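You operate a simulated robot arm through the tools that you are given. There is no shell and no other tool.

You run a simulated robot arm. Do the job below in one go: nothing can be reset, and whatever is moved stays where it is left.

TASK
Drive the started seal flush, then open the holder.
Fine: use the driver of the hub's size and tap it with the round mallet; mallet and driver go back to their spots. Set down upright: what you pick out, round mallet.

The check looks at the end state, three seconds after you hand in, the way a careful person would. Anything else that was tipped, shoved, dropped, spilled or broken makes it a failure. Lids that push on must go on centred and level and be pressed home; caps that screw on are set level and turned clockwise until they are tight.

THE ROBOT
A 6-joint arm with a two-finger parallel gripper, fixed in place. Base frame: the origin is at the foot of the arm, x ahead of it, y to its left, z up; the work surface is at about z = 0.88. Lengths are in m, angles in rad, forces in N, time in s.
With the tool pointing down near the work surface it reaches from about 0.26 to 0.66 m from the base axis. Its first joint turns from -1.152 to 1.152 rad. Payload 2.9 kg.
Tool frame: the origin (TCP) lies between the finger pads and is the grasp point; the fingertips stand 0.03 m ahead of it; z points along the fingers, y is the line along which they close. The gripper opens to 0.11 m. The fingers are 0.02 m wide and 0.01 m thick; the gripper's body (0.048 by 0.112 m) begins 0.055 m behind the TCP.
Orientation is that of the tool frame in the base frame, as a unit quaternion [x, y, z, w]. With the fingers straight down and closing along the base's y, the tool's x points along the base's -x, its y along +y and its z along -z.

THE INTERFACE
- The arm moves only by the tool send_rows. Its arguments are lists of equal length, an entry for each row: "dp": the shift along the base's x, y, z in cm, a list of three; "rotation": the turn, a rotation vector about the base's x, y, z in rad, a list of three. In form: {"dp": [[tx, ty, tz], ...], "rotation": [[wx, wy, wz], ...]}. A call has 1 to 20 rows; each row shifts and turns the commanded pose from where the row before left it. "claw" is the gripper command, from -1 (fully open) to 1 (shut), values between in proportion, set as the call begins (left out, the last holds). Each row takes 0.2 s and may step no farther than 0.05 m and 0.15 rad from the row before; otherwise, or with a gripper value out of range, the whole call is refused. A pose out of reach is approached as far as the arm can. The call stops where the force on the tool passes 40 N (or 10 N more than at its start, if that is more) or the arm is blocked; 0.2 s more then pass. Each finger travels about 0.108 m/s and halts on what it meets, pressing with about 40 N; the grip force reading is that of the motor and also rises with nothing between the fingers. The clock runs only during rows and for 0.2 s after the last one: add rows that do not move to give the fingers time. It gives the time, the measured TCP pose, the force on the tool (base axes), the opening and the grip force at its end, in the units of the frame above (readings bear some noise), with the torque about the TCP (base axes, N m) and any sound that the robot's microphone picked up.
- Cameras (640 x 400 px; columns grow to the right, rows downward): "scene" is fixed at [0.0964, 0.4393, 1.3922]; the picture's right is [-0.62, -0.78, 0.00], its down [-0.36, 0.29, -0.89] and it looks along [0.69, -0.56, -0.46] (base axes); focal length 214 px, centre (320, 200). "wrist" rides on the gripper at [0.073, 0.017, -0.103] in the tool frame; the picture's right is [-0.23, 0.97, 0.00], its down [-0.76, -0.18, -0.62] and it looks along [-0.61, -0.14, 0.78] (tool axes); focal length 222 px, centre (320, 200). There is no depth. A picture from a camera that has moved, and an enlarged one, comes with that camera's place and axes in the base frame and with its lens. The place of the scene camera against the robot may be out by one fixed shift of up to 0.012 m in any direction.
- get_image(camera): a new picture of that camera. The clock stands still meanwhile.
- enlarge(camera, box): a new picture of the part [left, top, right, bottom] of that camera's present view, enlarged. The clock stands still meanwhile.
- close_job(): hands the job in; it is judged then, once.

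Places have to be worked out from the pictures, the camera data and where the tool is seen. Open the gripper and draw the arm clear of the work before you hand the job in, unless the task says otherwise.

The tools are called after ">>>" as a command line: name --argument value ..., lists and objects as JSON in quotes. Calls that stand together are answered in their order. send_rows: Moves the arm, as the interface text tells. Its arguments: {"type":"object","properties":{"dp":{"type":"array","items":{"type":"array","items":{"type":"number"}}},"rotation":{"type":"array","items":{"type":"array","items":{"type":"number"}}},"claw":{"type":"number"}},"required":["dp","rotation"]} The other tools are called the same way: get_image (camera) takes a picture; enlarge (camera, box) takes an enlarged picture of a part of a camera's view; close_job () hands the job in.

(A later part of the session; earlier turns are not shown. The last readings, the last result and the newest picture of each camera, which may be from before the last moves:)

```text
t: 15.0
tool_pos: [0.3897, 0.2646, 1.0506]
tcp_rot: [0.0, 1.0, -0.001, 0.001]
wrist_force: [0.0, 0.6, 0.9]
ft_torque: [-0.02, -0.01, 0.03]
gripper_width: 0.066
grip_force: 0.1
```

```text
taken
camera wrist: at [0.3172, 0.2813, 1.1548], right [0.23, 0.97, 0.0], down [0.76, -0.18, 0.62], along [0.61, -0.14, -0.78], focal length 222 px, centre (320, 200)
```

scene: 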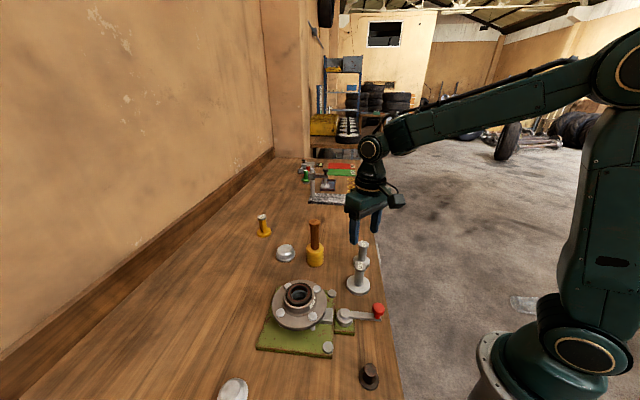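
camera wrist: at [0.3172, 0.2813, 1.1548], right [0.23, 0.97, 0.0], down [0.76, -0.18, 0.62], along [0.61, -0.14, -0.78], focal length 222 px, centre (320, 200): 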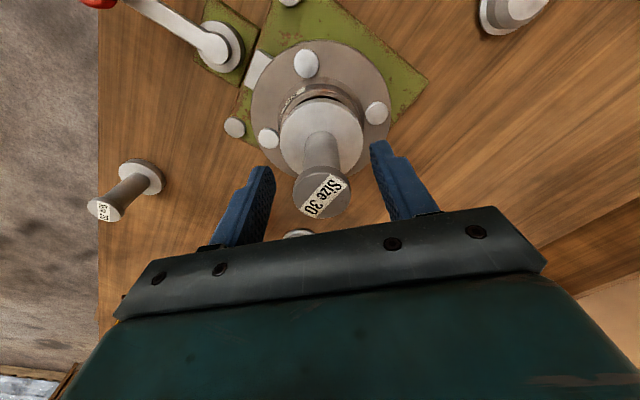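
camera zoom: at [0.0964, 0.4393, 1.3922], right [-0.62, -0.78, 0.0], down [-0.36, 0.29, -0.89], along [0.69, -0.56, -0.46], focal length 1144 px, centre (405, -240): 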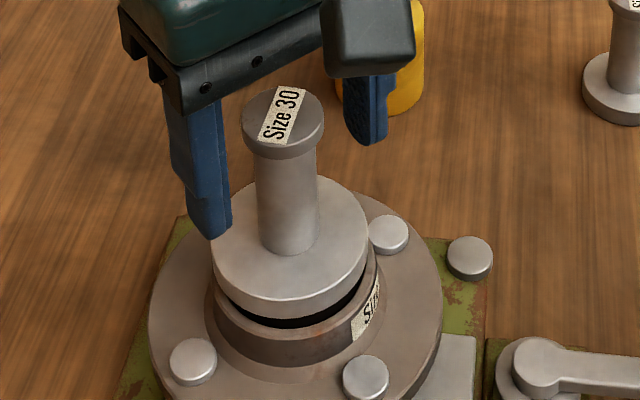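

The driver stands on the seal by itself. I rise straight up, then go toward the mallet and look at it.

>>> send_rows --dp '[[0, 0, 2], [0, 0, 4], [0, 0, 4.5], [0, 0, 4.5], [2, -2.8, 0], [2, -2.8, 0], [2, -2.8, 0], [1.5, -2.8, 0], [0, 0, 0]]' --rotation '[[0, 0, 0], [0, 0, 0], [0, 0, 0], [0, 0, 0], [0, 0, 0], [0, 0, 0], [0, 0, 0], [0, 0, 0], [0, 0, 0]]'

>>> get_image --camera "wrist"

>>> get_image --camera "scene"

```text
t: 17.0
tool_pos: [0.4665, 0.1517, 1.2021]
tcp_rot: [0.0, 1.0, 0.0, 0.001]
wrist_force: [0.3, 0.0, -0.7]
ft_torque: [-0.06, 0.01, 0.0]
gripper_width: 0.0661
grip_force: 0.1
```

```text
taken
camera wrist: at [0.3932, 0.1691, 1.3059], right [0.23, 0.97, 0.0], down [0.76, -0.18, 0.62], along [0.61, -0.14, -0.78], focal length 222 px, centre (320, 200)
```

wrist: 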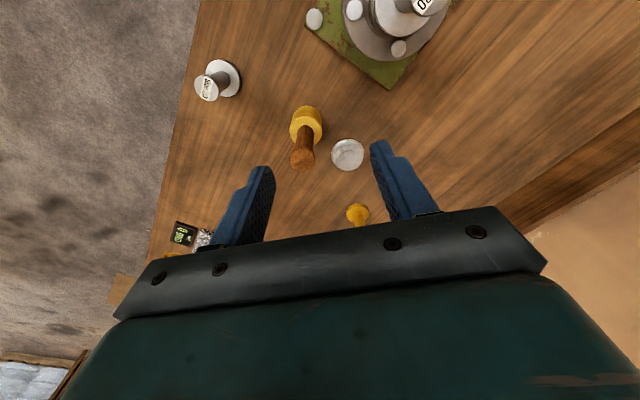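

```text
taken
```

scene: 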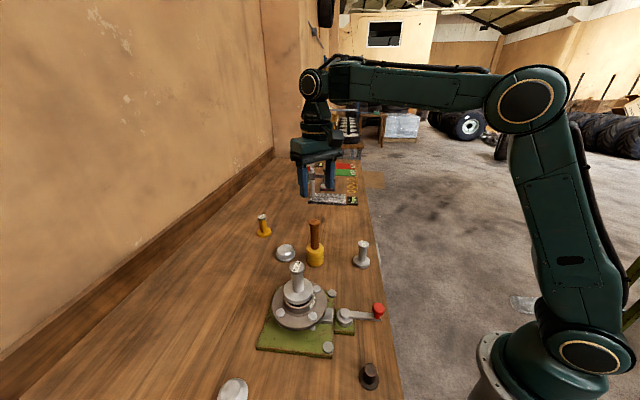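

>>> enlarge --camera "wrist" --box '[270, 90, 350, 180]'

>>> enlarge --camera "scene" --box '[256, 210, 352, 300]'

```text
4.44 times, centred on (310, 135) of wrist
camera zoom: at [0.3932, 0.1691, 1.3059], right [0.23, 0.97, 0.0], down [0.76, -0.18, 0.62], along [0.61, -0.14, -0.78], focal length 987 px, centre (364, 489)
```

zoom: 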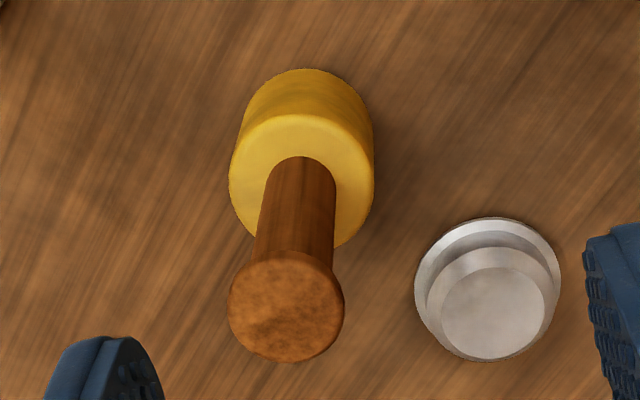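

```text
4.44 times, centred on (304, 255) of scene
camera zoom: at [0.0964, 0.4393, 1.3922], right [-0.62, -0.78, 0.0], down [-0.36, 0.29, -0.89], along [0.69, -0.56, -0.46], focal length 953 px, centre (391, -44)
```

zoom: 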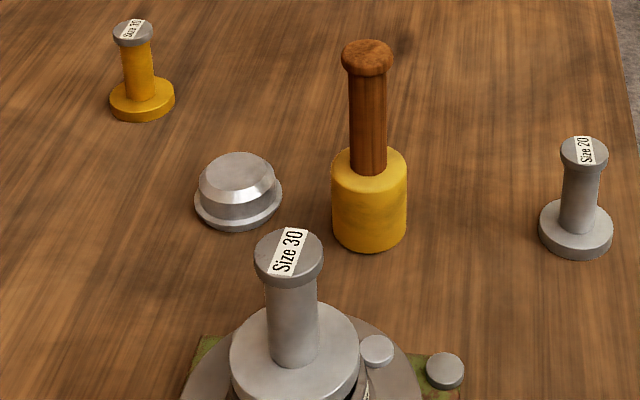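

Triangulating wrist views puts the mallet at about [0.521, 0.115] with handle top near z 1.05. I move over it for a near view, staying above its top.

>>> send_rows --dp '[[1.75, -1.2, -2.2], [1.75, -1.2, -2.2], [1.75, -1.2, -2.2], [0, 0, 0], [0, 0, 0]]' --rotation '[[0, 0, 0], [0, 0, 0], [0, 0, 0], [0, 0, 0], [0, 0, 0]]'

>>> get_image --camera "wrist"

>>> enlarge --camera "wrist" --box '[250, 80, 410, 230]'

>>> enlarge --camera "scene" --box '[270, 170, 370, 280]'

```text
t: 18.2
tool_pos: [0.5168, 0.1147, 1.1365]
tcp_rot: [0.0, 1.0, 0.0, 0.002]
wrist_force: [0.8, -0.5, 1.1]
ft_torque: [-0.01, 0.01, 0.03]
gripper_width: 0.066
grip_force: 0.0
```

```text
taken
camera wrist: at [0.444, 0.1331, 1.2399], right [0.23, 0.97, 0.0], down [0.76, -0.18, 0.62], along [0.61, -0.14, -0.78], focal length 222 px, centre (320, 200)
```

wrist: 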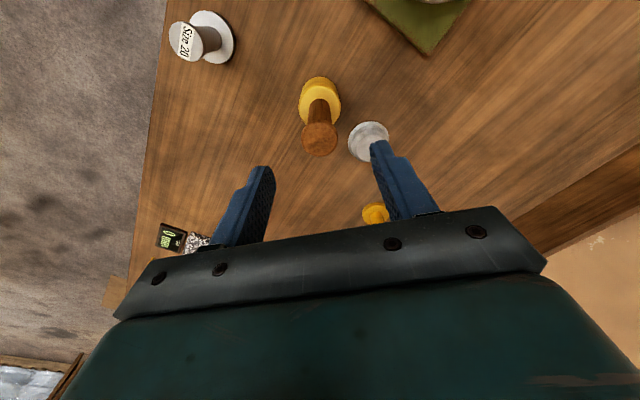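

```text
2.67 times, centred on (330, 155) of wrist
camera zoom: at [0.444, 0.1331, 1.2399], right [0.23, 0.97, 0.0], down [0.76, -0.18, 0.62], along [0.61, -0.14, -0.78], focal length 592 px, centre (293, 320)
```

zoom: 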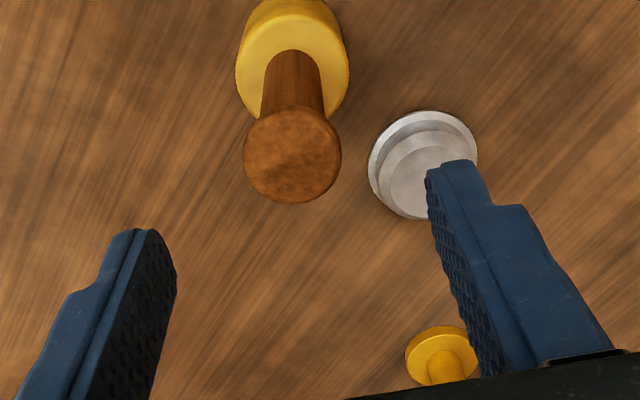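

```text
3.64 times, centred on (320, 225) of scene
camera zoom: at [0.0964, 0.4393, 1.3922], right [-0.62, -0.78, 0.0], down [-0.36, 0.29, -0.89], along [0.69, -0.56, -0.46], focal length 780 px, centre (320, 109)
```

zoom: 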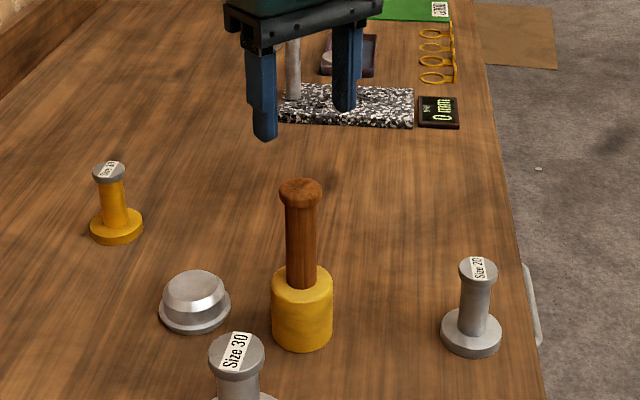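

Mallet axis is about [0.521, 0.1145]. I shift 5 mm in x and descend to TCP z ≈ 1.06, straddling the knob, then check.

>>> send_rows --dp '[[0.5, 0, -2], [0, 0, -3], [0, 0, -2.7], [0, 0, 0], [0, 0, 0]]' --rotation '[[0, 0, 0], [0, 0, 0], [0, 0, 0], [0, 0, 0], [0, 0, 0]]'

>>> get_image --camera "wrist"

>>> enlarge --camera "wrist" --box '[256, 110, 384, 230]'

>>> enlarge --camera "scene" --box '[280, 190, 360, 280]'

```text
t: 19.4
tool_pos: [0.5229, 0.1171, 1.0603]
tcp_rot: [0.0, 1.0, 0.0, 0.001]
wrist_force: [0.0, -0.5, -1.0]
ft_torque: [-0.03, -0.02, -0.02]
gripper_width: 0.0658
grip_force: 0.1
```

```text
taken
camera wrist: at [0.4496, 0.1337, 1.1633], right [0.23, 0.97, 0.0], down [0.76, -0.18, 0.62], along [0.61, -0.14, -0.78], focal length 222 px, centre (320, 200)
```

wrist: 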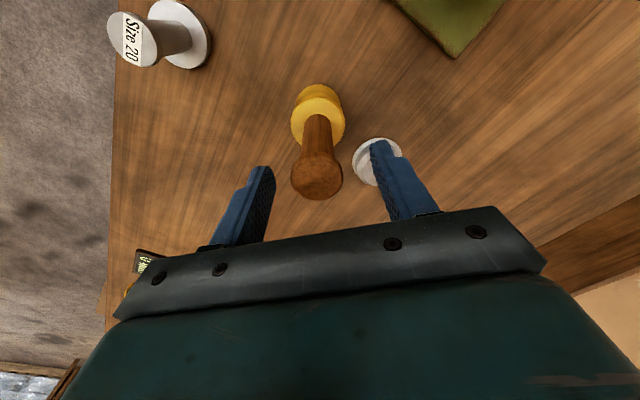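

```text
3.33 times, centred on (320, 170) of wrist
camera zoom: at [0.4496, 0.1337, 1.1633], right [0.23, 0.97, 0.0], down [0.76, -0.18, 0.62], along [0.61, -0.14, -0.78], focal length 740 px, centre (320, 300)
```

zoom: 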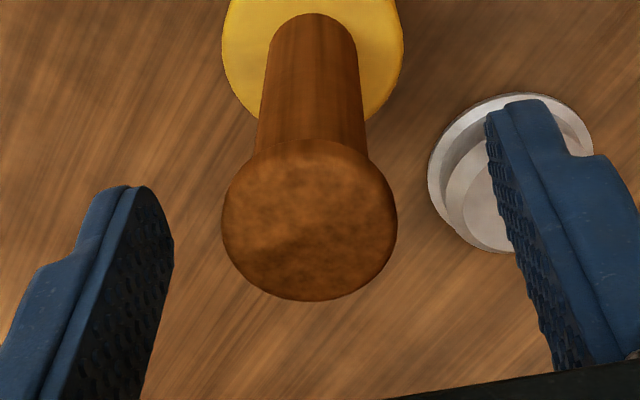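

```text
4.44 times, centred on (320, 235) of scene
camera zoom: at [0.0964, 0.4393, 1.3922], right [-0.62, -0.78, 0.0], down [-0.36, 0.29, -0.89], along [0.69, -0.56, -0.46], focal length 953 px, centre (320, 44)
```

zoom: 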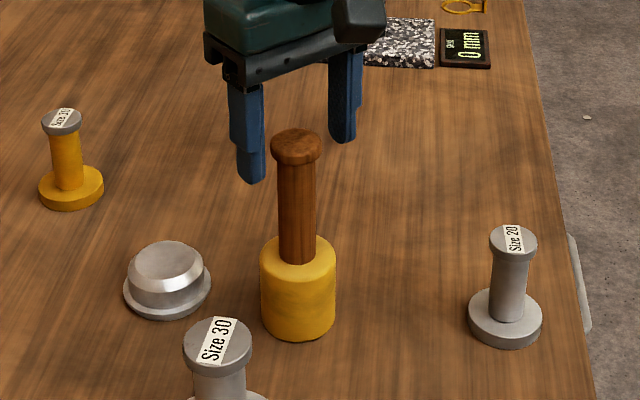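

Knob top centre is ~[0.522, 0.1145, 1.048]. I lower 2 cm with a −2 mm y correction and close on the handle knob.

>>> send_rows --dp '[[0, -0.2, -1], [0, 0, -1.0], [0, 0, 0]]' --rotation '[[0, 0, 0], [0, 0, 0], [0, 0, 0]]'

>>> send_rows --dp '[[0, 0, 0], [0, 0, 0], [0, 0, 0], [0, 0, 0]]' --rotation '[[0, 0, 0], [0, 0, 0], [0, 0, 0], [0, 0, 0]]' --claw 1

>>> enlarge --camera "scene" --box '[280, 190, 360, 280]'

>>> enlarge --camera "wrist" --box '[256, 110, 384, 230]'

```text
t: 20.2
tool_pos: [0.523, 0.1149, 1.0383]
tcp_rot: [0.0, 1.0, 0.0, 0.001]
wrist_force: [-0.2, -0.1, -0.3]
ft_torque: [0.01, -0.01, 0.03]
gripper_width: 0.0662
grip_force: 0.0
```

```text
t: 21.2
tool_pos: [0.5233, 0.1143, 1.04]
tcp_rot: [0.0, 1.0, 0.0, 0.0]
wrist_force: [0.1, -0.8, 0.3]
ft_torque: [-0.03, 0.01, -0.01]
gripper_width: 0.0348
grip_force: 40.2
```

```text
4.44 times, centred on (320, 235) of scene
camera zoom: at [0.0964, 0.4393, 1.3923], right [-0.62, -0.78, 0.0], down [-0.36, 0.29, -0.89], along [0.69, -0.56, -0.46], focal length 953 px, centre (320, 44)
```

zoom: 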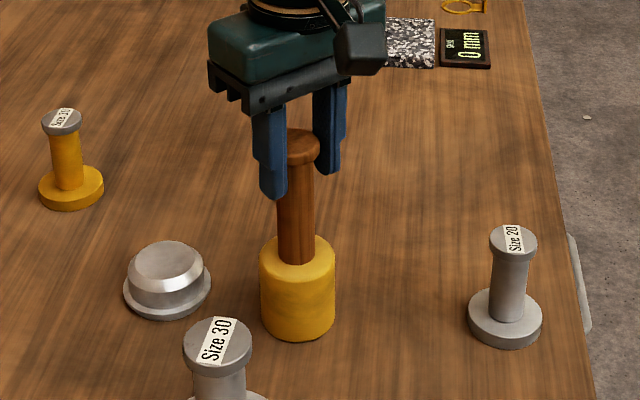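

```text
3.33 times, centred on (320, 170) of wrist
camera zoom: at [0.4501, 0.1316, 1.1425], right [0.23, 0.97, 0.0], down [0.76, -0.18, 0.62], along [0.61, -0.14, -0.78], focal length 740 px, centre (320, 300)
```

zoom: 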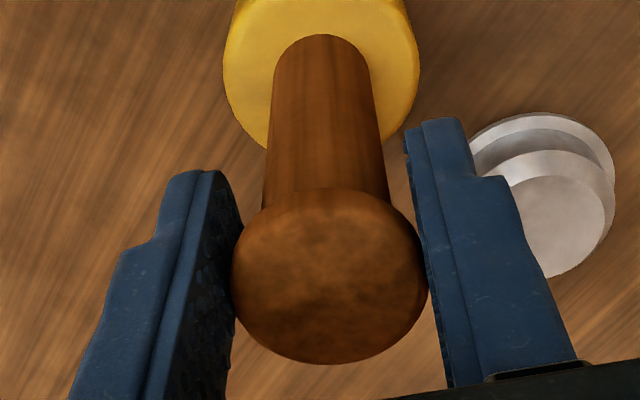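

Gripped (34.8 mm) with the mallet's spot recorded at TCP [0.5234, 0.1142, 1.039]. I lift it and check the grip.

>>> send_rows --dp '[[0, 0, 1], [0, 0, 3], [0, 0, 4], [0, 0, 0]]' --rotation '[[0, 0, 0], [0, 0, 0], [0, 0, 0], [0, 0, 0]]'

>>> get_image --camera "wrist"

>>> enlarge --camera "scene" --box '[270, 150, 370, 280]'

```text
t: 22.2
tool_pos: [0.5241, 0.1151, 1.1186]
tcp_rot: [0.0, 1.0, 0.0, 0.001]
wrist_force: [-0.2, -0.3, -7.1]
ft_torque: [-0.01, 0.08, 0.0]
gripper_width: 0.0349
grip_force: 39.9
```

```text
taken
camera wrist: at [0.4511, 0.1317, 1.2221], right [0.23, 0.97, 0.0], down [0.76, -0.18, 0.62], along [0.61, -0.14, -0.78], focal length 222 px, centre (320, 200)
```

wrist: 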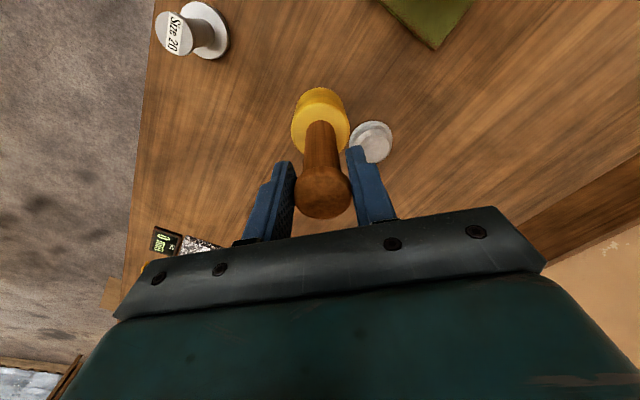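

```text
3.08 times, centred on (320, 215) of scene
camera zoom: at [0.0965, 0.4393, 1.3922], right [-0.62, -0.78, 0.0], down [-0.36, 0.29, -0.89], along [0.69, -0.56, -0.46], focal length 660 px, centre (320, 154)
```

zoom: 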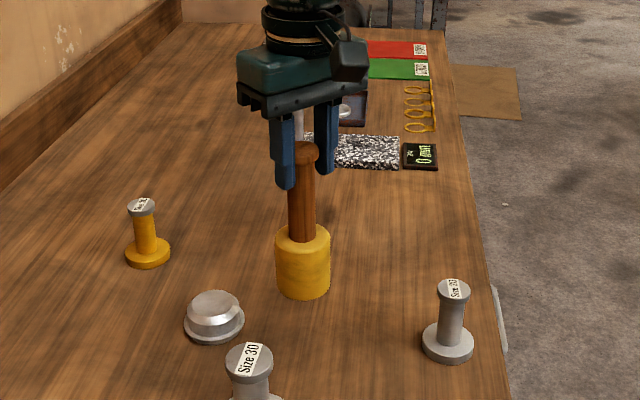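

The mallet (about 0.7 kg) is lifted upright. I raise it to clear the driver top and carry it over the hub.

>>> send_rows --dp '[[0, 0, 3.8], [0, 0, 3.8], [0, 0, 3.8], [0, 0, 3.8], [-1.5, 1.7, 0], [-2.5, 2.8, 0], [-2.5, 2.8, 0], [-2.5, 2.8, 0], [-2.5, 2.8, 0], [-1.78, 2.13, 0], [0, 0, 0], [0, 0, 0]]' --rotation '[[0, 0, 0], [0, 0, 0], [0, 0, 0], [0, 0, 0], [0, 0, 0], [0, 0, 0], [0, 0, 0], [0, 0, 0], [0, 0, 0], [0, 0, 0], [0, 0, 0], [0, 0, 0]]'

>>> get_image --camera "wrist"

>>> enlarge --camera "scene" --box '[230, 140, 370, 320]'

```text
t: 24.8
tool_pos: [0.3899, 0.2642, 1.2682]
tcp_rot: [-0.001, 1.0, 0.0, 0.0]
wrist_force: [-0.8, 0.3, -7.0]
ft_torque: [0.01, 0.05, 0.02]
gripper_width: 0.0346
grip_force: 39.6
```

```text
taken
camera wrist: at [0.3167, 0.282, 1.372], right [0.23, 0.97, 0.0], down [0.76, -0.18, 0.62], along [0.61, -0.14, -0.78], focal length 222 px, centre (320, 200)
```

wrist: 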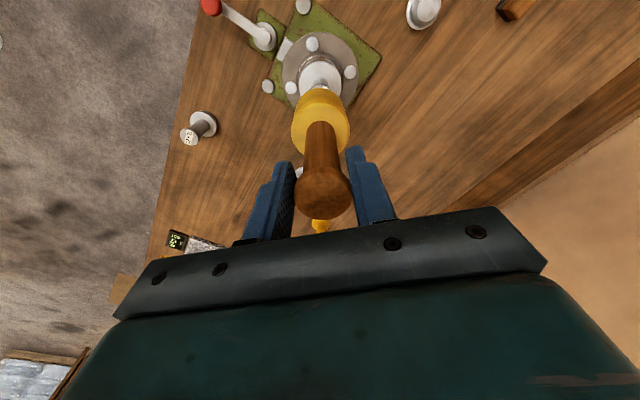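

```text
2.22 times, centred on (300, 230) of scene
camera zoom: at [0.0964, 0.4394, 1.3922], right [-0.62, -0.78, 0.0], down [-0.36, 0.29, -0.89], along [0.69, -0.56, -0.46], focal length 477 px, centre (364, 133)
```

zoom: 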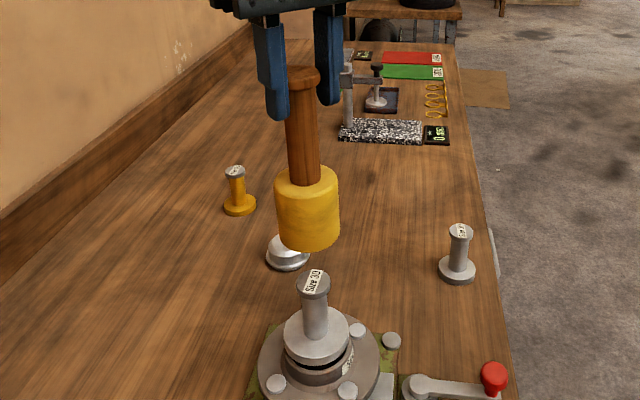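

The mallet is over the driver with roughly 5 cm of air. I lower 3 cm and check the alignment.

>>> send_rows --dp '[[0, 0, -1.5], [0, 0, -1.5], [0, 0, 0], [0, 0, 0]]' --rotation '[[0, 0, 0], [0, 0, 0], [0, 0, 0], [0, 0, 0]]'

>>> enlarge --camera "scene" --box '[256, 190, 352, 310]'

>>> enlarge --camera "wrist" --box '[250, 20, 390, 220]'

```text
t: 25.8
tool_pos: [0.3884, 0.2654, 1.2389]
tcp_rot: [-0.001, 1.0, 0.0, 0.001]
wrist_force: [0.8, -0.1, -7.6]
ft_torque: [0.02, 0.02, -0.03]
gripper_width: 0.0349
grip_force: 39.7
```

```text
3.33 times, centred on (304, 250) of scene
camera zoom: at [0.0964, 0.4394, 1.3922], right [-0.62, -0.78, 0.0], down [-0.36, 0.29, -0.89], along [0.69, -0.56, -0.46], focal length 715 px, centre (373, 33)
```

zoom: 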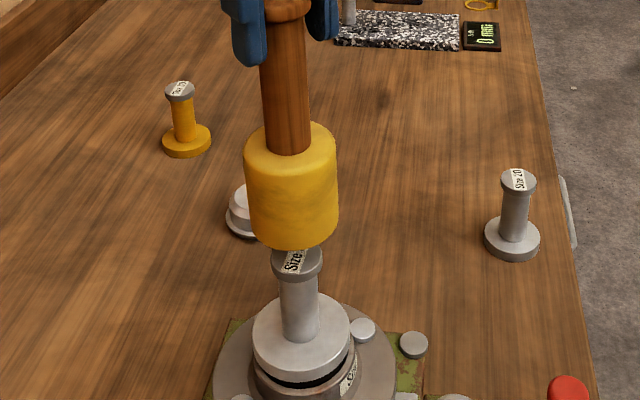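

```text
2.00 times, centred on (320, 120) of wrist
camera zoom: at [0.3161, 0.2814, 1.3421], right [0.23, 0.97, 0.0], down [0.76, -0.18, 0.62], along [0.61, -0.14, -0.78], focal length 444 px, centre (320, 360)
```

zoom: 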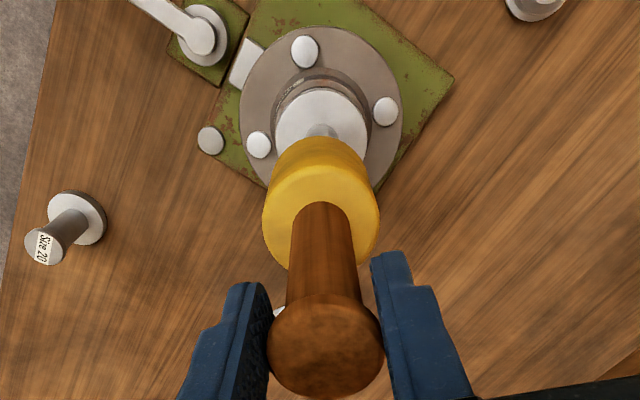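

Mallet face and driver top are aligned within ~2 mm. I give a first moderate tap and watch the force and sound.

>>> send_rows --dp '[[0, 0, -1.5], [0, 0, -1.5]]' --rotation '[[0, 0, 0], [0, 0, 0]]'

>>> enlarge --camera "scene" --box '[264, 230, 344, 320]'

```text
t: 26.4
tool_pos: [0.3898, 0.2646, 1.2122]
tcp_rot: [0.0, 1.0, 0.001, 0.003]
wrist_force: [-2.0, -0.2, 4.2]
ft_torque: [0.11, 0.37, 0.04]
gripper_width: 0.0351
grip_force: 39.5
```

```text
4.44 times, centred on (304, 275) of scene
camera zoom: at [0.0962, 0.4393, 1.3923], right [-0.62, -0.78, 0.0], down [-0.36, 0.29, -0.89], along [0.69, -0.56, -0.46], focal length 953 px, centre (391, -133)
```

zoom: 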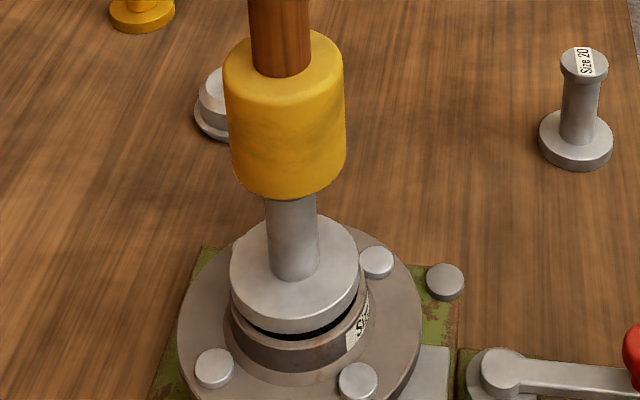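

Contact at TCP z ≈ 1.212 with light force. I enlarge the gap between driver flange and hub rim to see if the seal moved.

>>> enlarge --camera "scene" --box '[272, 265, 336, 310]'

>>> enlarge --camera "wrist" --box '[260, 30, 380, 105]'

```text
8.89 times, centred on (304, 288) of scene
camera zoom: at [0.0962, 0.4393, 1.3923], right [-0.62, -0.78, 0.0], down [-0.36, 0.29, -0.89], along [0.69, -0.56, -0.46], focal length 1906 px, centre (462, -578)
```

zoom: 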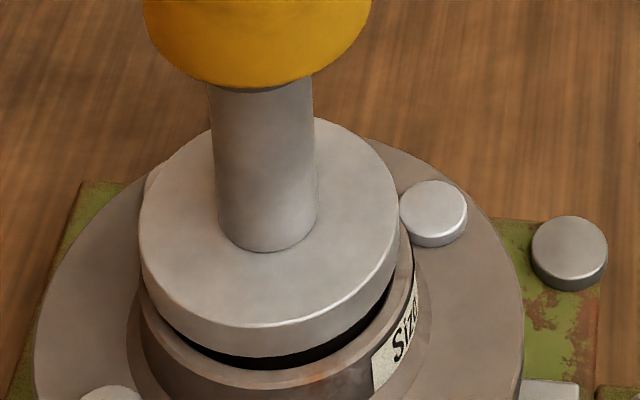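

```text
5.33 times, centred on (320, 68) of wrist
camera zoom: at [0.3156, 0.2804, 1.315], right [0.23, 0.97, 0.0], down [0.76, -0.18, 0.63], along [0.61, -0.14, -0.78], focal length 1185 px, centre (320, 907)
```

zoom: 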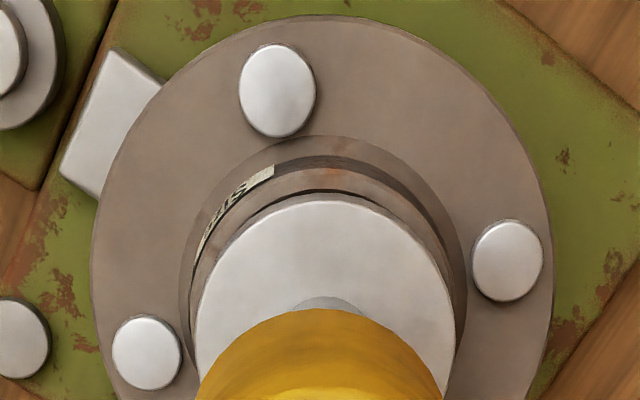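

The driver moved only ~1 mm. I back off 3 cm and strike faster.

>>> send_rows --dp '[[0, 0, 3], [0, 0, 0], [0, 0, -4]]' --rotation '[[0, 0, 0], [0, 0, 0], [0, 0, 0]]'

>>> enlarge --camera "scene" --box '[272, 265, 336, 310]'

```text
t: 27.2
tool_pos: [0.3897, 0.2641, 1.2068]
tcp_rot: [0.0, 1.0, 0.005, 0.007]
wrist_force: [-3.7, -4.0, 34.0]
ft_torque: [-0.07, 0.59, 0.03]
gripper_width: 0.0351
grip_force: 40.1
```

```text
8.89 times, centred on (304, 288) of scene
camera zoom: at [0.0958, 0.4388, 1.3924], right [-0.62, -0.78, 0.0], down [-0.36, 0.29, -0.89], along [0.69, -0.55, -0.46], focal length 1906 px, centre (462, -578)
```

zoom: 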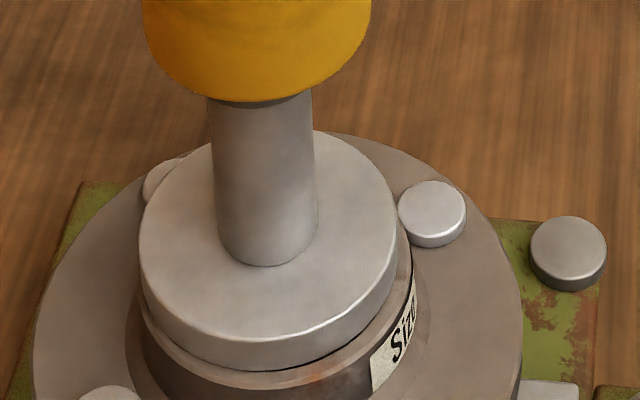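

That tap drove the seal ~5 mm; only a thin gap remains. I raise and tap again.

>>> send_rows --dp '[[0, 0, 3], [0, 0, 0], [0, 0, -3.5]]' --rotation '[[0, 0, 0], [0, 0, 0], [0, 0, 0]]'

>>> enlarge --camera "scene" --box '[272, 265, 336, 310]'

```text
t: 28.0
tool_pos: [0.3899, 0.2643, 1.2008]
tcp_rot: [0.002, 1.0, 0.004, 0.006]
wrist_force: [-0.8, -3.8, 32.3]
ft_torque: [-0.01, -0.33, -0.03]
gripper_width: 0.0349
grip_force: 39.9
```

```text
8.89 times, centred on (304, 288) of scene
camera zoom: at [0.0959, 0.4389, 1.3924], right [-0.62, -0.78, 0.0], down [-0.36, 0.29, -0.89], along [0.69, -0.55, -0.46], focal length 1906 px, centre (462, -578)
```

zoom: 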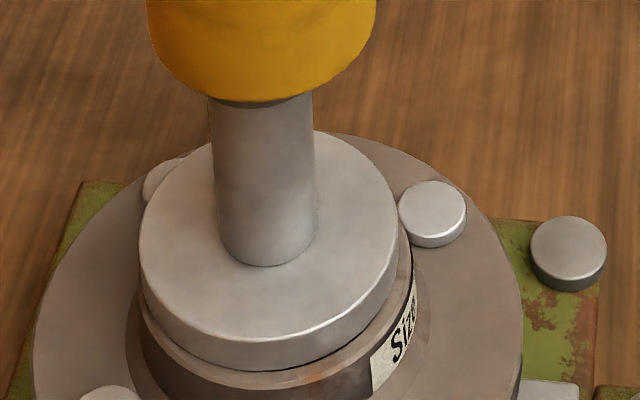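

No further travel: the driver seems bottomed on the rim while the mallet slid a few mm in the grip. I lift the mallet away and inspect the seam from both cameras.

>>> send_rows --dp '[[0, 0, 2], [0, 0, 3.5], [0, 0, 0], [0, 0, 0]]' --rotation '[[0, 0, 0], [0, 0, 0], [0, 0, 0], [0, 0, 0]]'

>>> enlarge --camera "scene" --box '[280, 275, 328, 305]'

>>> enlarge --camera "wrist" --box '[270, 30, 370, 100]'

>>> enlarge --camera "scene" --box '[240, 150, 368, 320]'

```text
t: 29.0
tool_pos: [0.3908, 0.2653, 1.2511]
tcp_rot: [0.0, 1.0, -0.001, 0.0]
wrist_force: [-0.1, 0.5, -7.7]
ft_torque: [0.0, 0.06, -0.02]
gripper_width: 0.0348
grip_force: 40.1
```

```text
13.33 times, centred on (304, 290) of scene
camera zoom: at [0.0964, 0.4394, 1.3922], right [-0.62, -0.78, 0.0], down [-0.36, 0.29, -0.89], along [0.69, -0.56, -0.46], focal length 2860 px, centre (533, -1000)
```

zoom: 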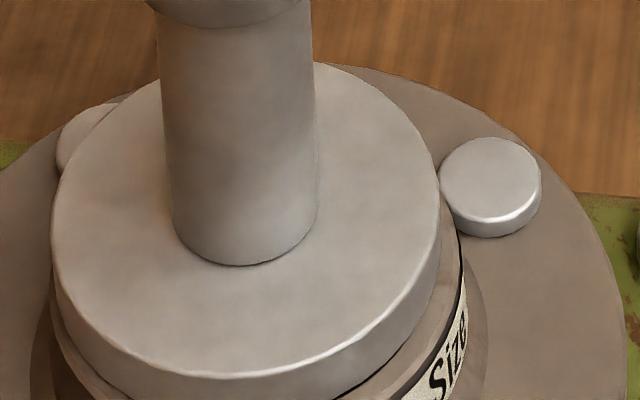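

```text
5.71 times, centred on (320, 65) of wrist
camera zoom: at [0.3179, 0.2815, 1.3536], right [0.23, 0.97, 0.0], down [0.76, -0.18, 0.62], along [0.61, -0.14, -0.78], focal length 1269 px, centre (320, 971)
```

zoom: 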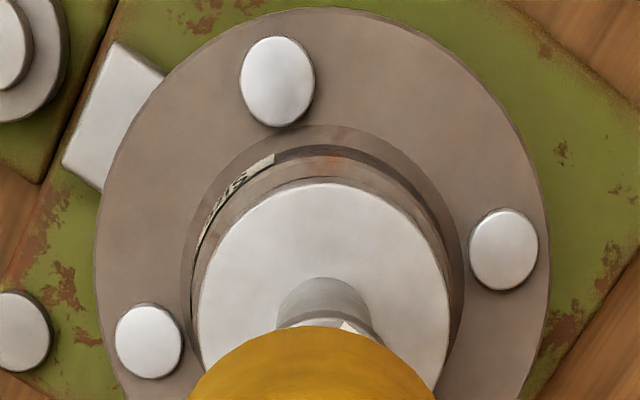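

```text
2.35 times, centred on (304, 235) of scene
camera zoom: at [0.0964, 0.4394, 1.3922], right [-0.62, -0.78, 0.0], down [-0.36, 0.29, -0.89], along [0.69, -0.56, -0.46], focal length 505 px, centre (358, 118)
```

zoom: 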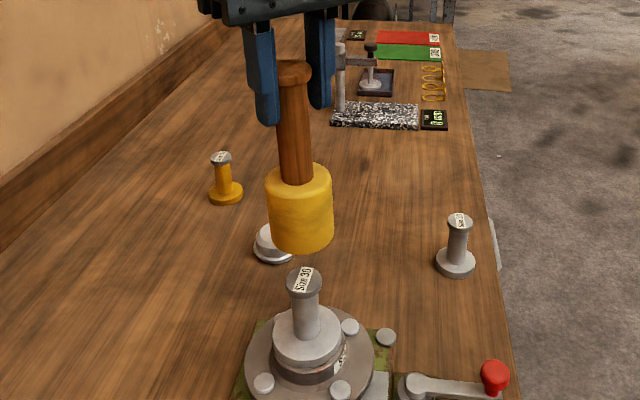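

The flange looks seated on the rim. I zoom on the front seam between flange and hub rim to check for any remaining gap.

>>> enlarge --camera "scene" --box '[280, 290, 328, 320]'

>>> enlarge --camera "scene" --box '[304, 286, 328, 304]'

```text
13.33 times, centred on (304, 305) of scene
camera zoom: at [0.0964, 0.4394, 1.3922], right [-0.62, -0.78, 0.0], down [-0.36, 0.29, -0.89], along [0.69, -0.56, -0.46], focal length 2860 px, centre (533, -1200)
```

zoom: 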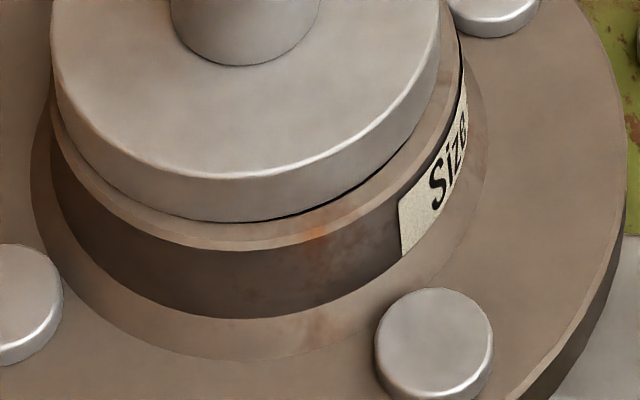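

```text
16.00 times, centred on (316, 295) of scene
camera zoom: at [0.0964, 0.4394, 1.3922], right [-0.62, -0.78, 0.0], down [-0.36, 0.29, -0.89], along [0.69, -0.56, -0.46], focal length 3432 px, centre (384, -1320)
```

zoom: 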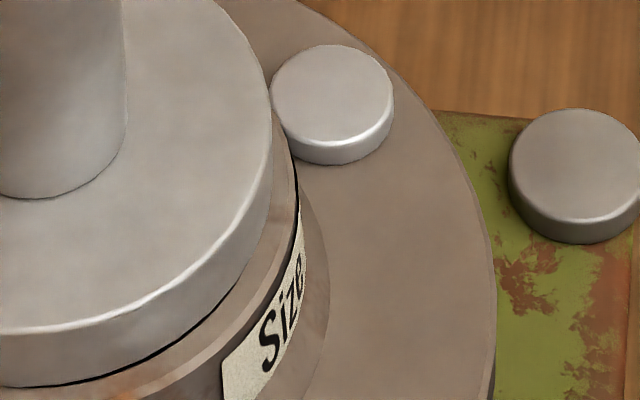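

Only a hairline seam remains. I give one more tap to make sure it is fully home.

>>> send_rows --dp '[[0, 0, -1.5], [0, 0, -4.0]]' --rotation '[[0, 0, 0], [0, 0, 0]]'

>>> enlarge --camera "scene" --box '[280, 290, 328, 320]'

```text
t: 29.6
tool_pos: [0.3898, 0.2654, 1.2001]
tcp_rot: [0.0, 1.0, 0.002, 0.005]
wrist_force: [-5.1, -3.3, 12.6]
ft_torque: [-0.1, 0.42, 0.05]
gripper_width: 0.0349
grip_force: 40.4
```

```text
13.33 times, centred on (304, 305) of scene
camera zoom: at [0.0961, 0.4391, 1.3923], right [-0.62, -0.78, 0.0], down [-0.36, 0.29, -0.89], along [0.69, -0.56, -0.46], focal length 2860 px, centre (533, -1200)
```

zoom: 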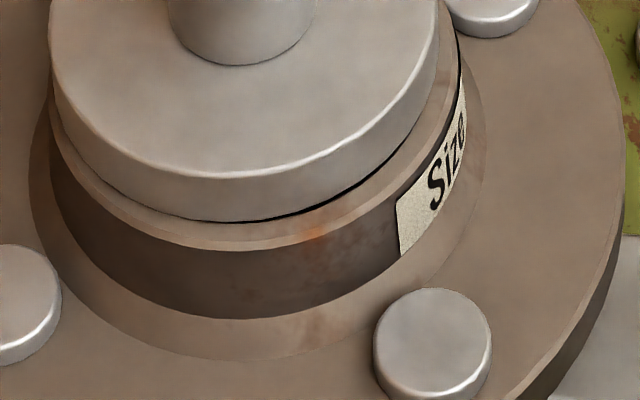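

Nothing moved further, so the driver is bottomed on the hub rim. I lift the mallet clear and carry it back toward its spot.

>>> send_rows --dp '[[0, 0, 2.5], [0, 0, 4.0], [0, 0, 0.5], [1.5, -1.7, 0], [2.5, -2.8, 0], [2.5, -2.8, 0], [2.5, -2.8, 0], [2.5, -2.8, 0], [1.8, -2.1, 0], [0, 0, 0], [0, 0, 0]]' --rotation '[[0, 0, 0], [0, 0, 0], [0, 0, 0], [0, 0, 0], [0, 0, 0], [0, 0, 0], [0, 0, 0], [0, 0, 0], [0, 0, 0], [0, 0, 0], [0, 0, 0]]'

>>> get_image --camera "wrist"

>>> enlarge --camera "scene" --box '[270, 130, 370, 280]'

```text
t: 32.0
tool_pos: [0.5237, 0.1147, 1.2641]
tcp_rot: [0.001, 1.0, 0.0, 0.001]
wrist_force: [-0.3, -0.5, -6.6]
ft_torque: [0.03, 0.03, 0.0]
gripper_width: 0.0348
grip_force: 40.0
```

```text
taken
camera wrist: at [0.4503, 0.1316, 1.3675], right [0.23, 0.97, 0.0], down [0.76, -0.18, 0.62], along [0.61, -0.14, -0.78], focal length 222 px, centre (320, 200)
```

wrist: 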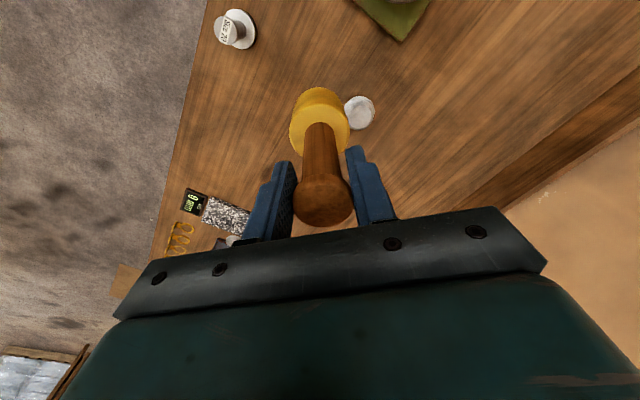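

```text
2.67 times, centred on (320, 205) of scene
camera zoom: at [0.0965, 0.4393, 1.3922], right [-0.62, -0.78, 0.0], down [-0.36, 0.29, -0.89], along [0.69, -0.56, -0.46], focal length 572 px, centre (320, 187)
```

zoom: 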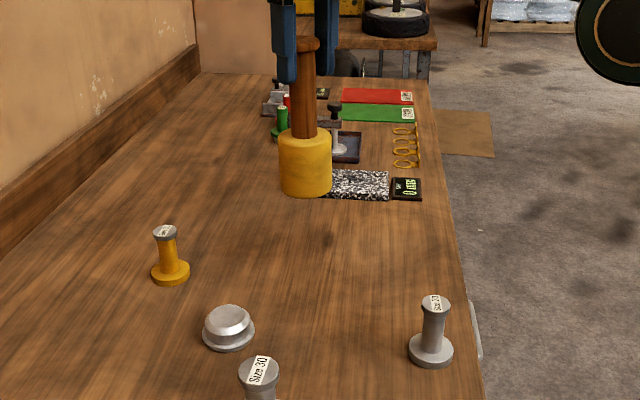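

Over the original spot [0.5237, 0.1147]. I lower most of the way, stopping ~1.5 cm above expected table contact.

>>> send_rows --dp '[[0, 0, -4], [0, 0, -4.5], [0, 0, -4.5], [0, 0, -4.5], [0, 0, -2.5], [0, 0, -1.3], [0, 0, 0], [0, 0, 0]]' --rotation '[[0, 0, 0], [0, 0, 0], [0, 0, 0], [0, 0, 0], [0, 0, 0], [0, 0, 0], [0, 0, 0], [0, 0, 0]]'

>>> enlarge --camera "scene" --box '[280, 190, 360, 280]'

```text
t: 33.8
tool_pos: [0.5236, 0.1164, 1.0518]
tcp_rot: [0.0, 1.0, 0.0, 0.001]
wrist_force: [0.1, -0.4, -6.7]
ft_torque: [-0.05, 0.03, -0.01]
gripper_width: 0.0348
grip_force: 40.1
```

```text
4.44 times, centred on (320, 235) of scene
camera zoom: at [0.0965, 0.4393, 1.3922], right [-0.62, -0.78, 0.0], down [-0.36, 0.29, -0.89], along [0.69, -0.56, -0.46], focal length 953 px, centre (320, 44)
```

zoom: 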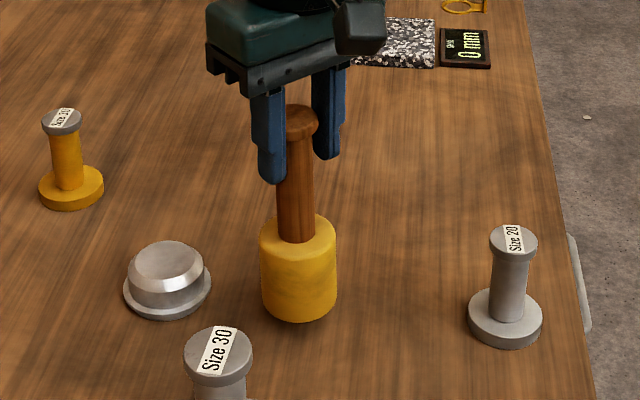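

About 16 mm above the table at the right place. I lower in small steps until it touches.

>>> send_rows --dp '[[0, -0.1, -0.8], [0, 0, -0.5], [0, 0, -0.2], [0, 0, 0]]' --rotation '[[0, 0, 0], [0, 0, 0], [0, 0, 0], [0, 0, 0]]'

>>> enlarge --camera "scene" --box '[280, 190, 360, 280]'

```text
t: 34.8
tool_pos: [0.5225, 0.1151, 1.0357]
tcp_rot: [-0.001, 1.0, 0.0, 0.001]
wrist_force: [0.7, -1.2, -7.0]
ft_torque: [0.0, 0.02, -0.03]
gripper_width: 0.0349
grip_force: 39.9
```

```text
4.44 times, centred on (320, 235) of scene
camera zoom: at [0.0965, 0.4393, 1.3922], right [-0.62, -0.78, 0.0], down [-0.36, 0.29, -0.89], along [0.69, -0.56, -0.46], focal length 953 px, centre (320, 44)
```

zoom: 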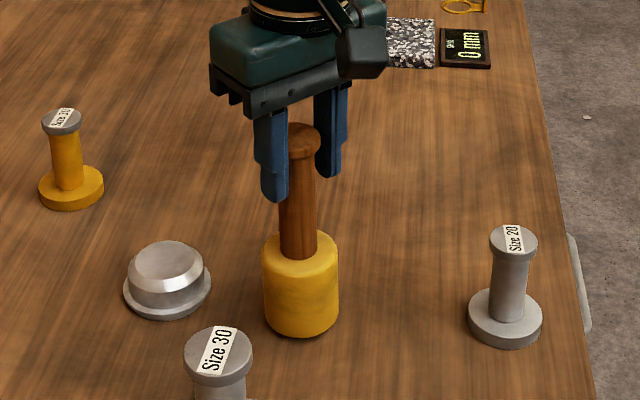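

Nearly touching (full weight still hanging). I continue in 1 mm rows.

>>> send_rows --dp '[[0, 0, -0.1], [0, 0, -0.1], [0, 0, -0.1], [0, 0, 0]]' --rotation '[[0, 0, 0], [0, 0, 0], [0, 0, 0], [0, 0, 0]]'

```text
t: 35.8
tool_pos: [0.5228, 0.1141, 1.0342]
tcp_rot: [-0.001, 1.0, 0.0, 0.002]
wrist_force: [-0.2, 0.2, -7.5]
ft_torque: [-0.03, 0.08, 0.04]
gripper_width: 0.0347
grip_force: 40.0
```

No contact yet; another 2 mm.

>>> send_rows --dp '[[0, 0, -0.1], [0, 0, -0.1], [0, 0, 0]]' --rotation '[[0, 0, 0], [0, 0, 0], [0, 0, 0]]'

>>> enlarge --camera "scene" --box '[280, 190, 360, 280]'

```text
t: 36.6
tool_pos: [0.5232, 0.1147, 1.0333]
tcp_rot: [0.0, 1.0, 0.001, 0.001]
wrist_force: [-0.3, -0.4, -6.6]
ft_torque: [-0.03, 0.02, -0.02]
gripper_width: 0.0351
grip_force: 40.0
```

```text
4.44 times, centred on (320, 235) of scene
camera zoom: at [0.0965, 0.4393, 1.3922], right [-0.62, -0.78, 0.0], down [-0.36, 0.29, -0.89], along [0.69, -0.56, -0.46], focal length 953 px, centre (320, 44)
```

zoom: 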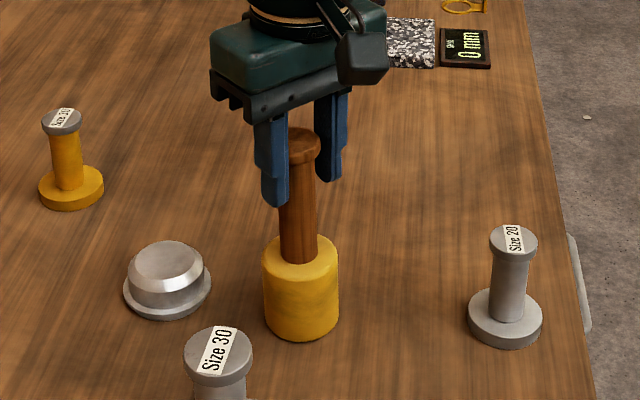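

Very close now; a further 2 mm in small rows to find contact.

>>> send_rows --dp '[[0, 0, -0.1], [0, 0, -0.1], [0, 0, 0]]' --rotation '[[0, 0, 0], [0, 0, 0], [0, 0, 0]]'

```text
t: 37.4
tool_pos: [0.523, 0.115, 1.0319]
tcp_rot: [-0.001, 1.0, 0.001, 0.002]
wrist_force: [-4.7, -0.8, 10.7]
ft_torque: [0.13, 0.43, 0.08]
gripper_width: 0.0346
grip_force: 40.0
```

Contact with the table (+10.7 N). I open the fingers to let the mallet stand, then check it.

>>> send_rows --dp '[[0, 0, 0.05], [0, 0, 0], [0, 0, 0], [0, 0, 0]]' --rotation '[[0, 0, 0], [0, 0, 0], [0, 0, 0], [0, 0, 0]]' --claw -0.2

>>> enlarge --camera "scene" --box '[280, 190, 360, 280]'

>>> get_image --camera "wrist"

```text
t: 38.4
tool_pos: [0.5238, 0.1138, 1.0313]
tcp_rot: [0.0, 1.0, 0.001, 0.001]
wrist_force: [0.5, -0.3, -0.3]
ft_torque: [0.0, 0.01, -0.02]
gripper_width: 0.0658
grip_force: 0.1
```

```text
4.44 times, centred on (320, 235) of scene
camera zoom: at [0.0964, 0.4393, 1.3922], right [-0.62, -0.78, 0.0], down [-0.36, 0.29, -0.89], along [0.69, -0.56, -0.46], focal length 953 px, centre (320, 44)
```

zoom: 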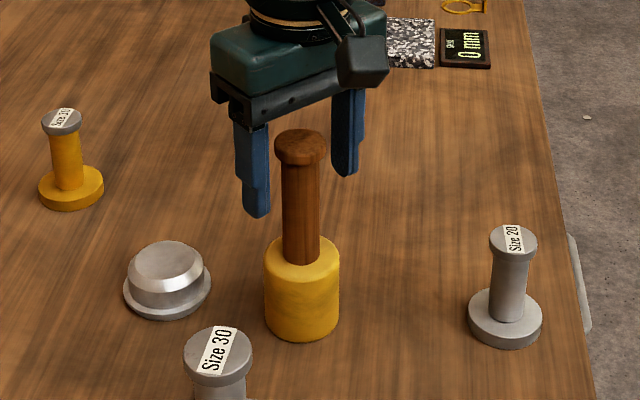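

```text
taken
camera wrist: at [0.4496, 0.1308, 1.1343], right [0.23, 0.97, 0.0], down [0.76, -0.18, 0.62], along [0.61, -0.14, -0.78], focal length 222 px, centre (320, 200)
```

wrist: 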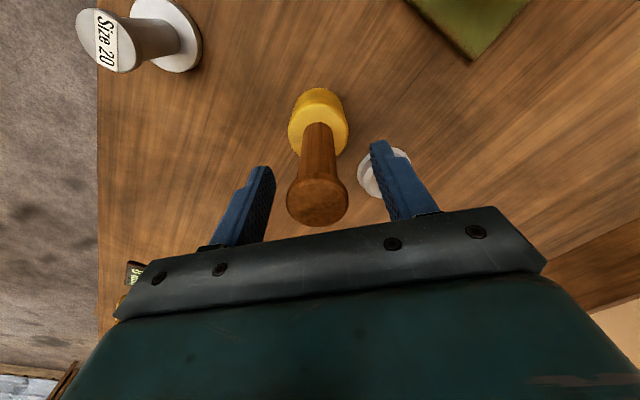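

The mallet stands upright within ~3 mm of its original place. I rise and go back over the driver.

>>> send_rows --dp '[[0, 0, 2], [0, 0, 4.5], [0, 0, 4.5], [-2.66, 3.0, 0], [-2.66, 3.0, 0], [-2.66, 3.0, 0], [-2.66, 3.0, 0], [-2.66, 3.0, 0], [0, 0, 0], [0, 0, 0]]' --rotation '[[0, 0, 0], [0, 0, 0], [0, 0, 0], [0, 0, 0], [0, 0, 0], [0, 0, 0], [0, 0, 0], [0, 0, 0], [0, 0, 0], [0, 0, 0]]'

>>> get_image --camera "wrist"

>>> enlarge --camera "wrist" --box '[240, 30, 400, 180]'

>>> get_image --camera "scene"

```text
t: 40.6
tool_pos: [0.3902, 0.2647, 1.1421]
tcp_rot: [0.0, 1.0, 0.0, 0.0]
wrist_force: [-0.4, 0.4, 0.0]
ft_torque: [0.0, -0.01, 0.0]
gripper_width: 0.066
grip_force: 0.0
```

```text
taken
camera wrist: at [0.3168, 0.2818, 1.2451], right [0.23, 0.97, 0.0], down [0.76, -0.18, 0.62], along [0.61, -0.14, -0.78], focal length 222 px, centre (320, 200)
```

wrist: 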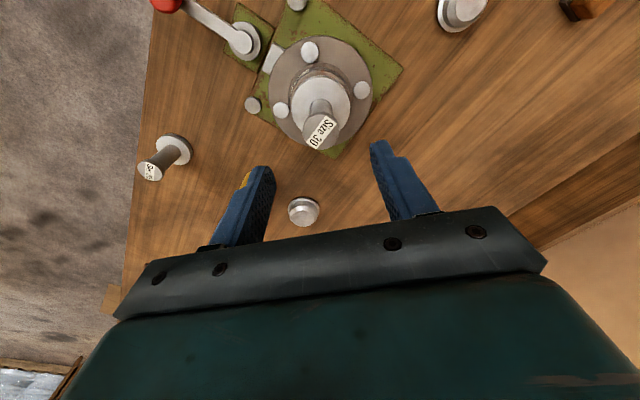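

```text
2.67 times, centred on (320, 105) of wrist
camera zoom: at [0.3168, 0.2818, 1.2451], right [0.23, 0.97, 0.0], down [0.76, -0.18, 0.62], along [0.61, -0.14, -0.78], focal length 592 px, centre (320, 453)
```

zoom: 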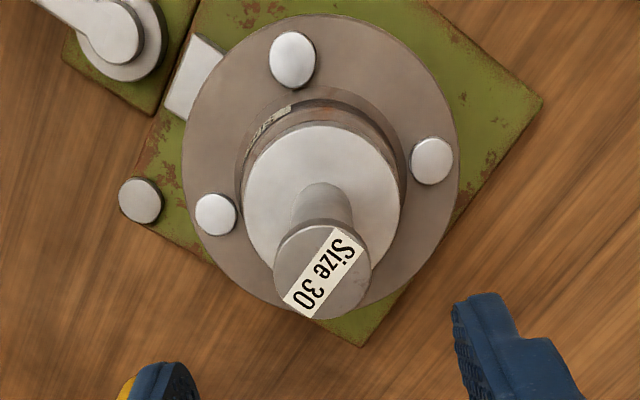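

```text
taken
```

scene: 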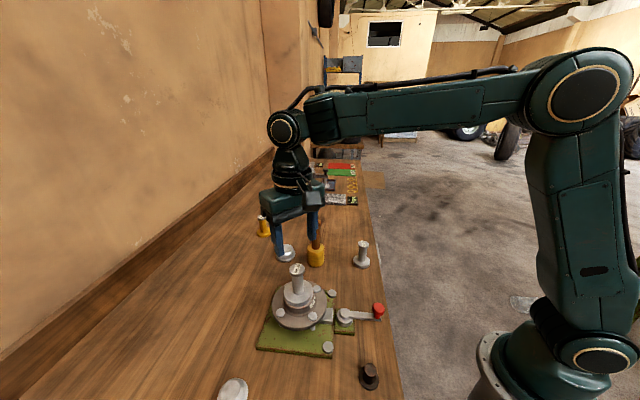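

The driver stands centred below. I descend to knob height (TCP z ≈ 1.046).

>>> send_rows --dp '[[0, 0, -3], [0, 0, -3.2], [0, 0, -3.0], [0, 0, 0], [0, 0, 0]]' --rotation '[[0, 0, 0], [0, 0, 0], [0, 0, 0], [0, 0, 0], [0, 0, 0]]'

>>> enlarge --camera "wrist" --box '[240, 90, 400, 230]'

>>> enlarge --camera "scene" --box '[256, 230, 352, 310]'

```text
t: 41.8
tool_pos: [0.39, 0.2648, 1.0477]
tcp_rot: [0.0, 1.0, 0.0, 0.001]
wrist_force: [0.8, 0.0, 0.2]
ft_torque: [-0.01, -0.04, -0.03]
gripper_width: 0.066
grip_force: 0.1
```

```text
2.86 times, centred on (320, 160) of wrist
camera zoom: at [0.3166, 0.2822, 1.1519], right [0.23, 0.97, 0.0], down [0.76, -0.18, 0.62], along [0.61, -0.14, -0.78], focal length 635 px, centre (320, 314)
```

zoom: 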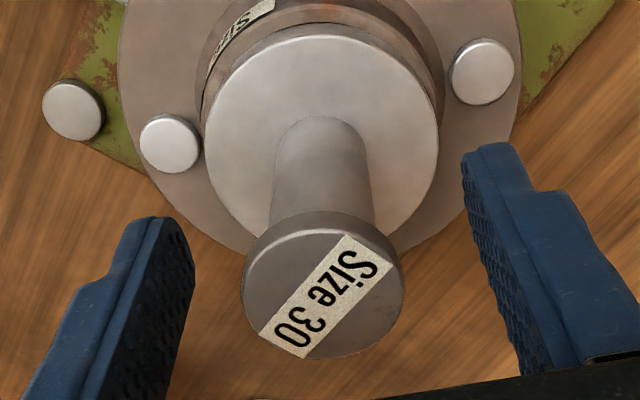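

```text
5.00 times, centred on (304, 270) of scene
camera zoom: at [0.0964, 0.4393, 1.3922], right [-0.62, -0.78, 0.0], down [-0.36, 0.29, -0.89], along [0.69, -0.56, -0.46], focal length 1072 px, centre (400, -150)
```

zoom: 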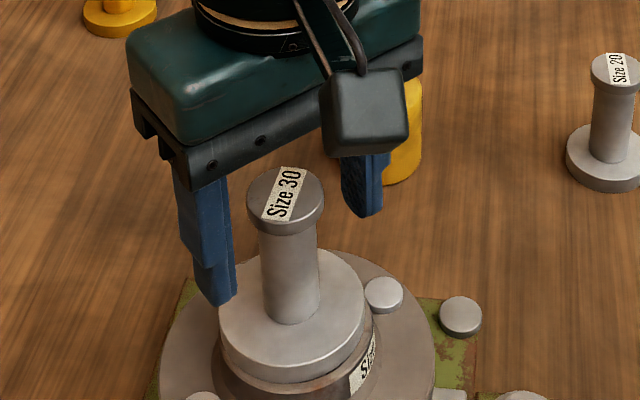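

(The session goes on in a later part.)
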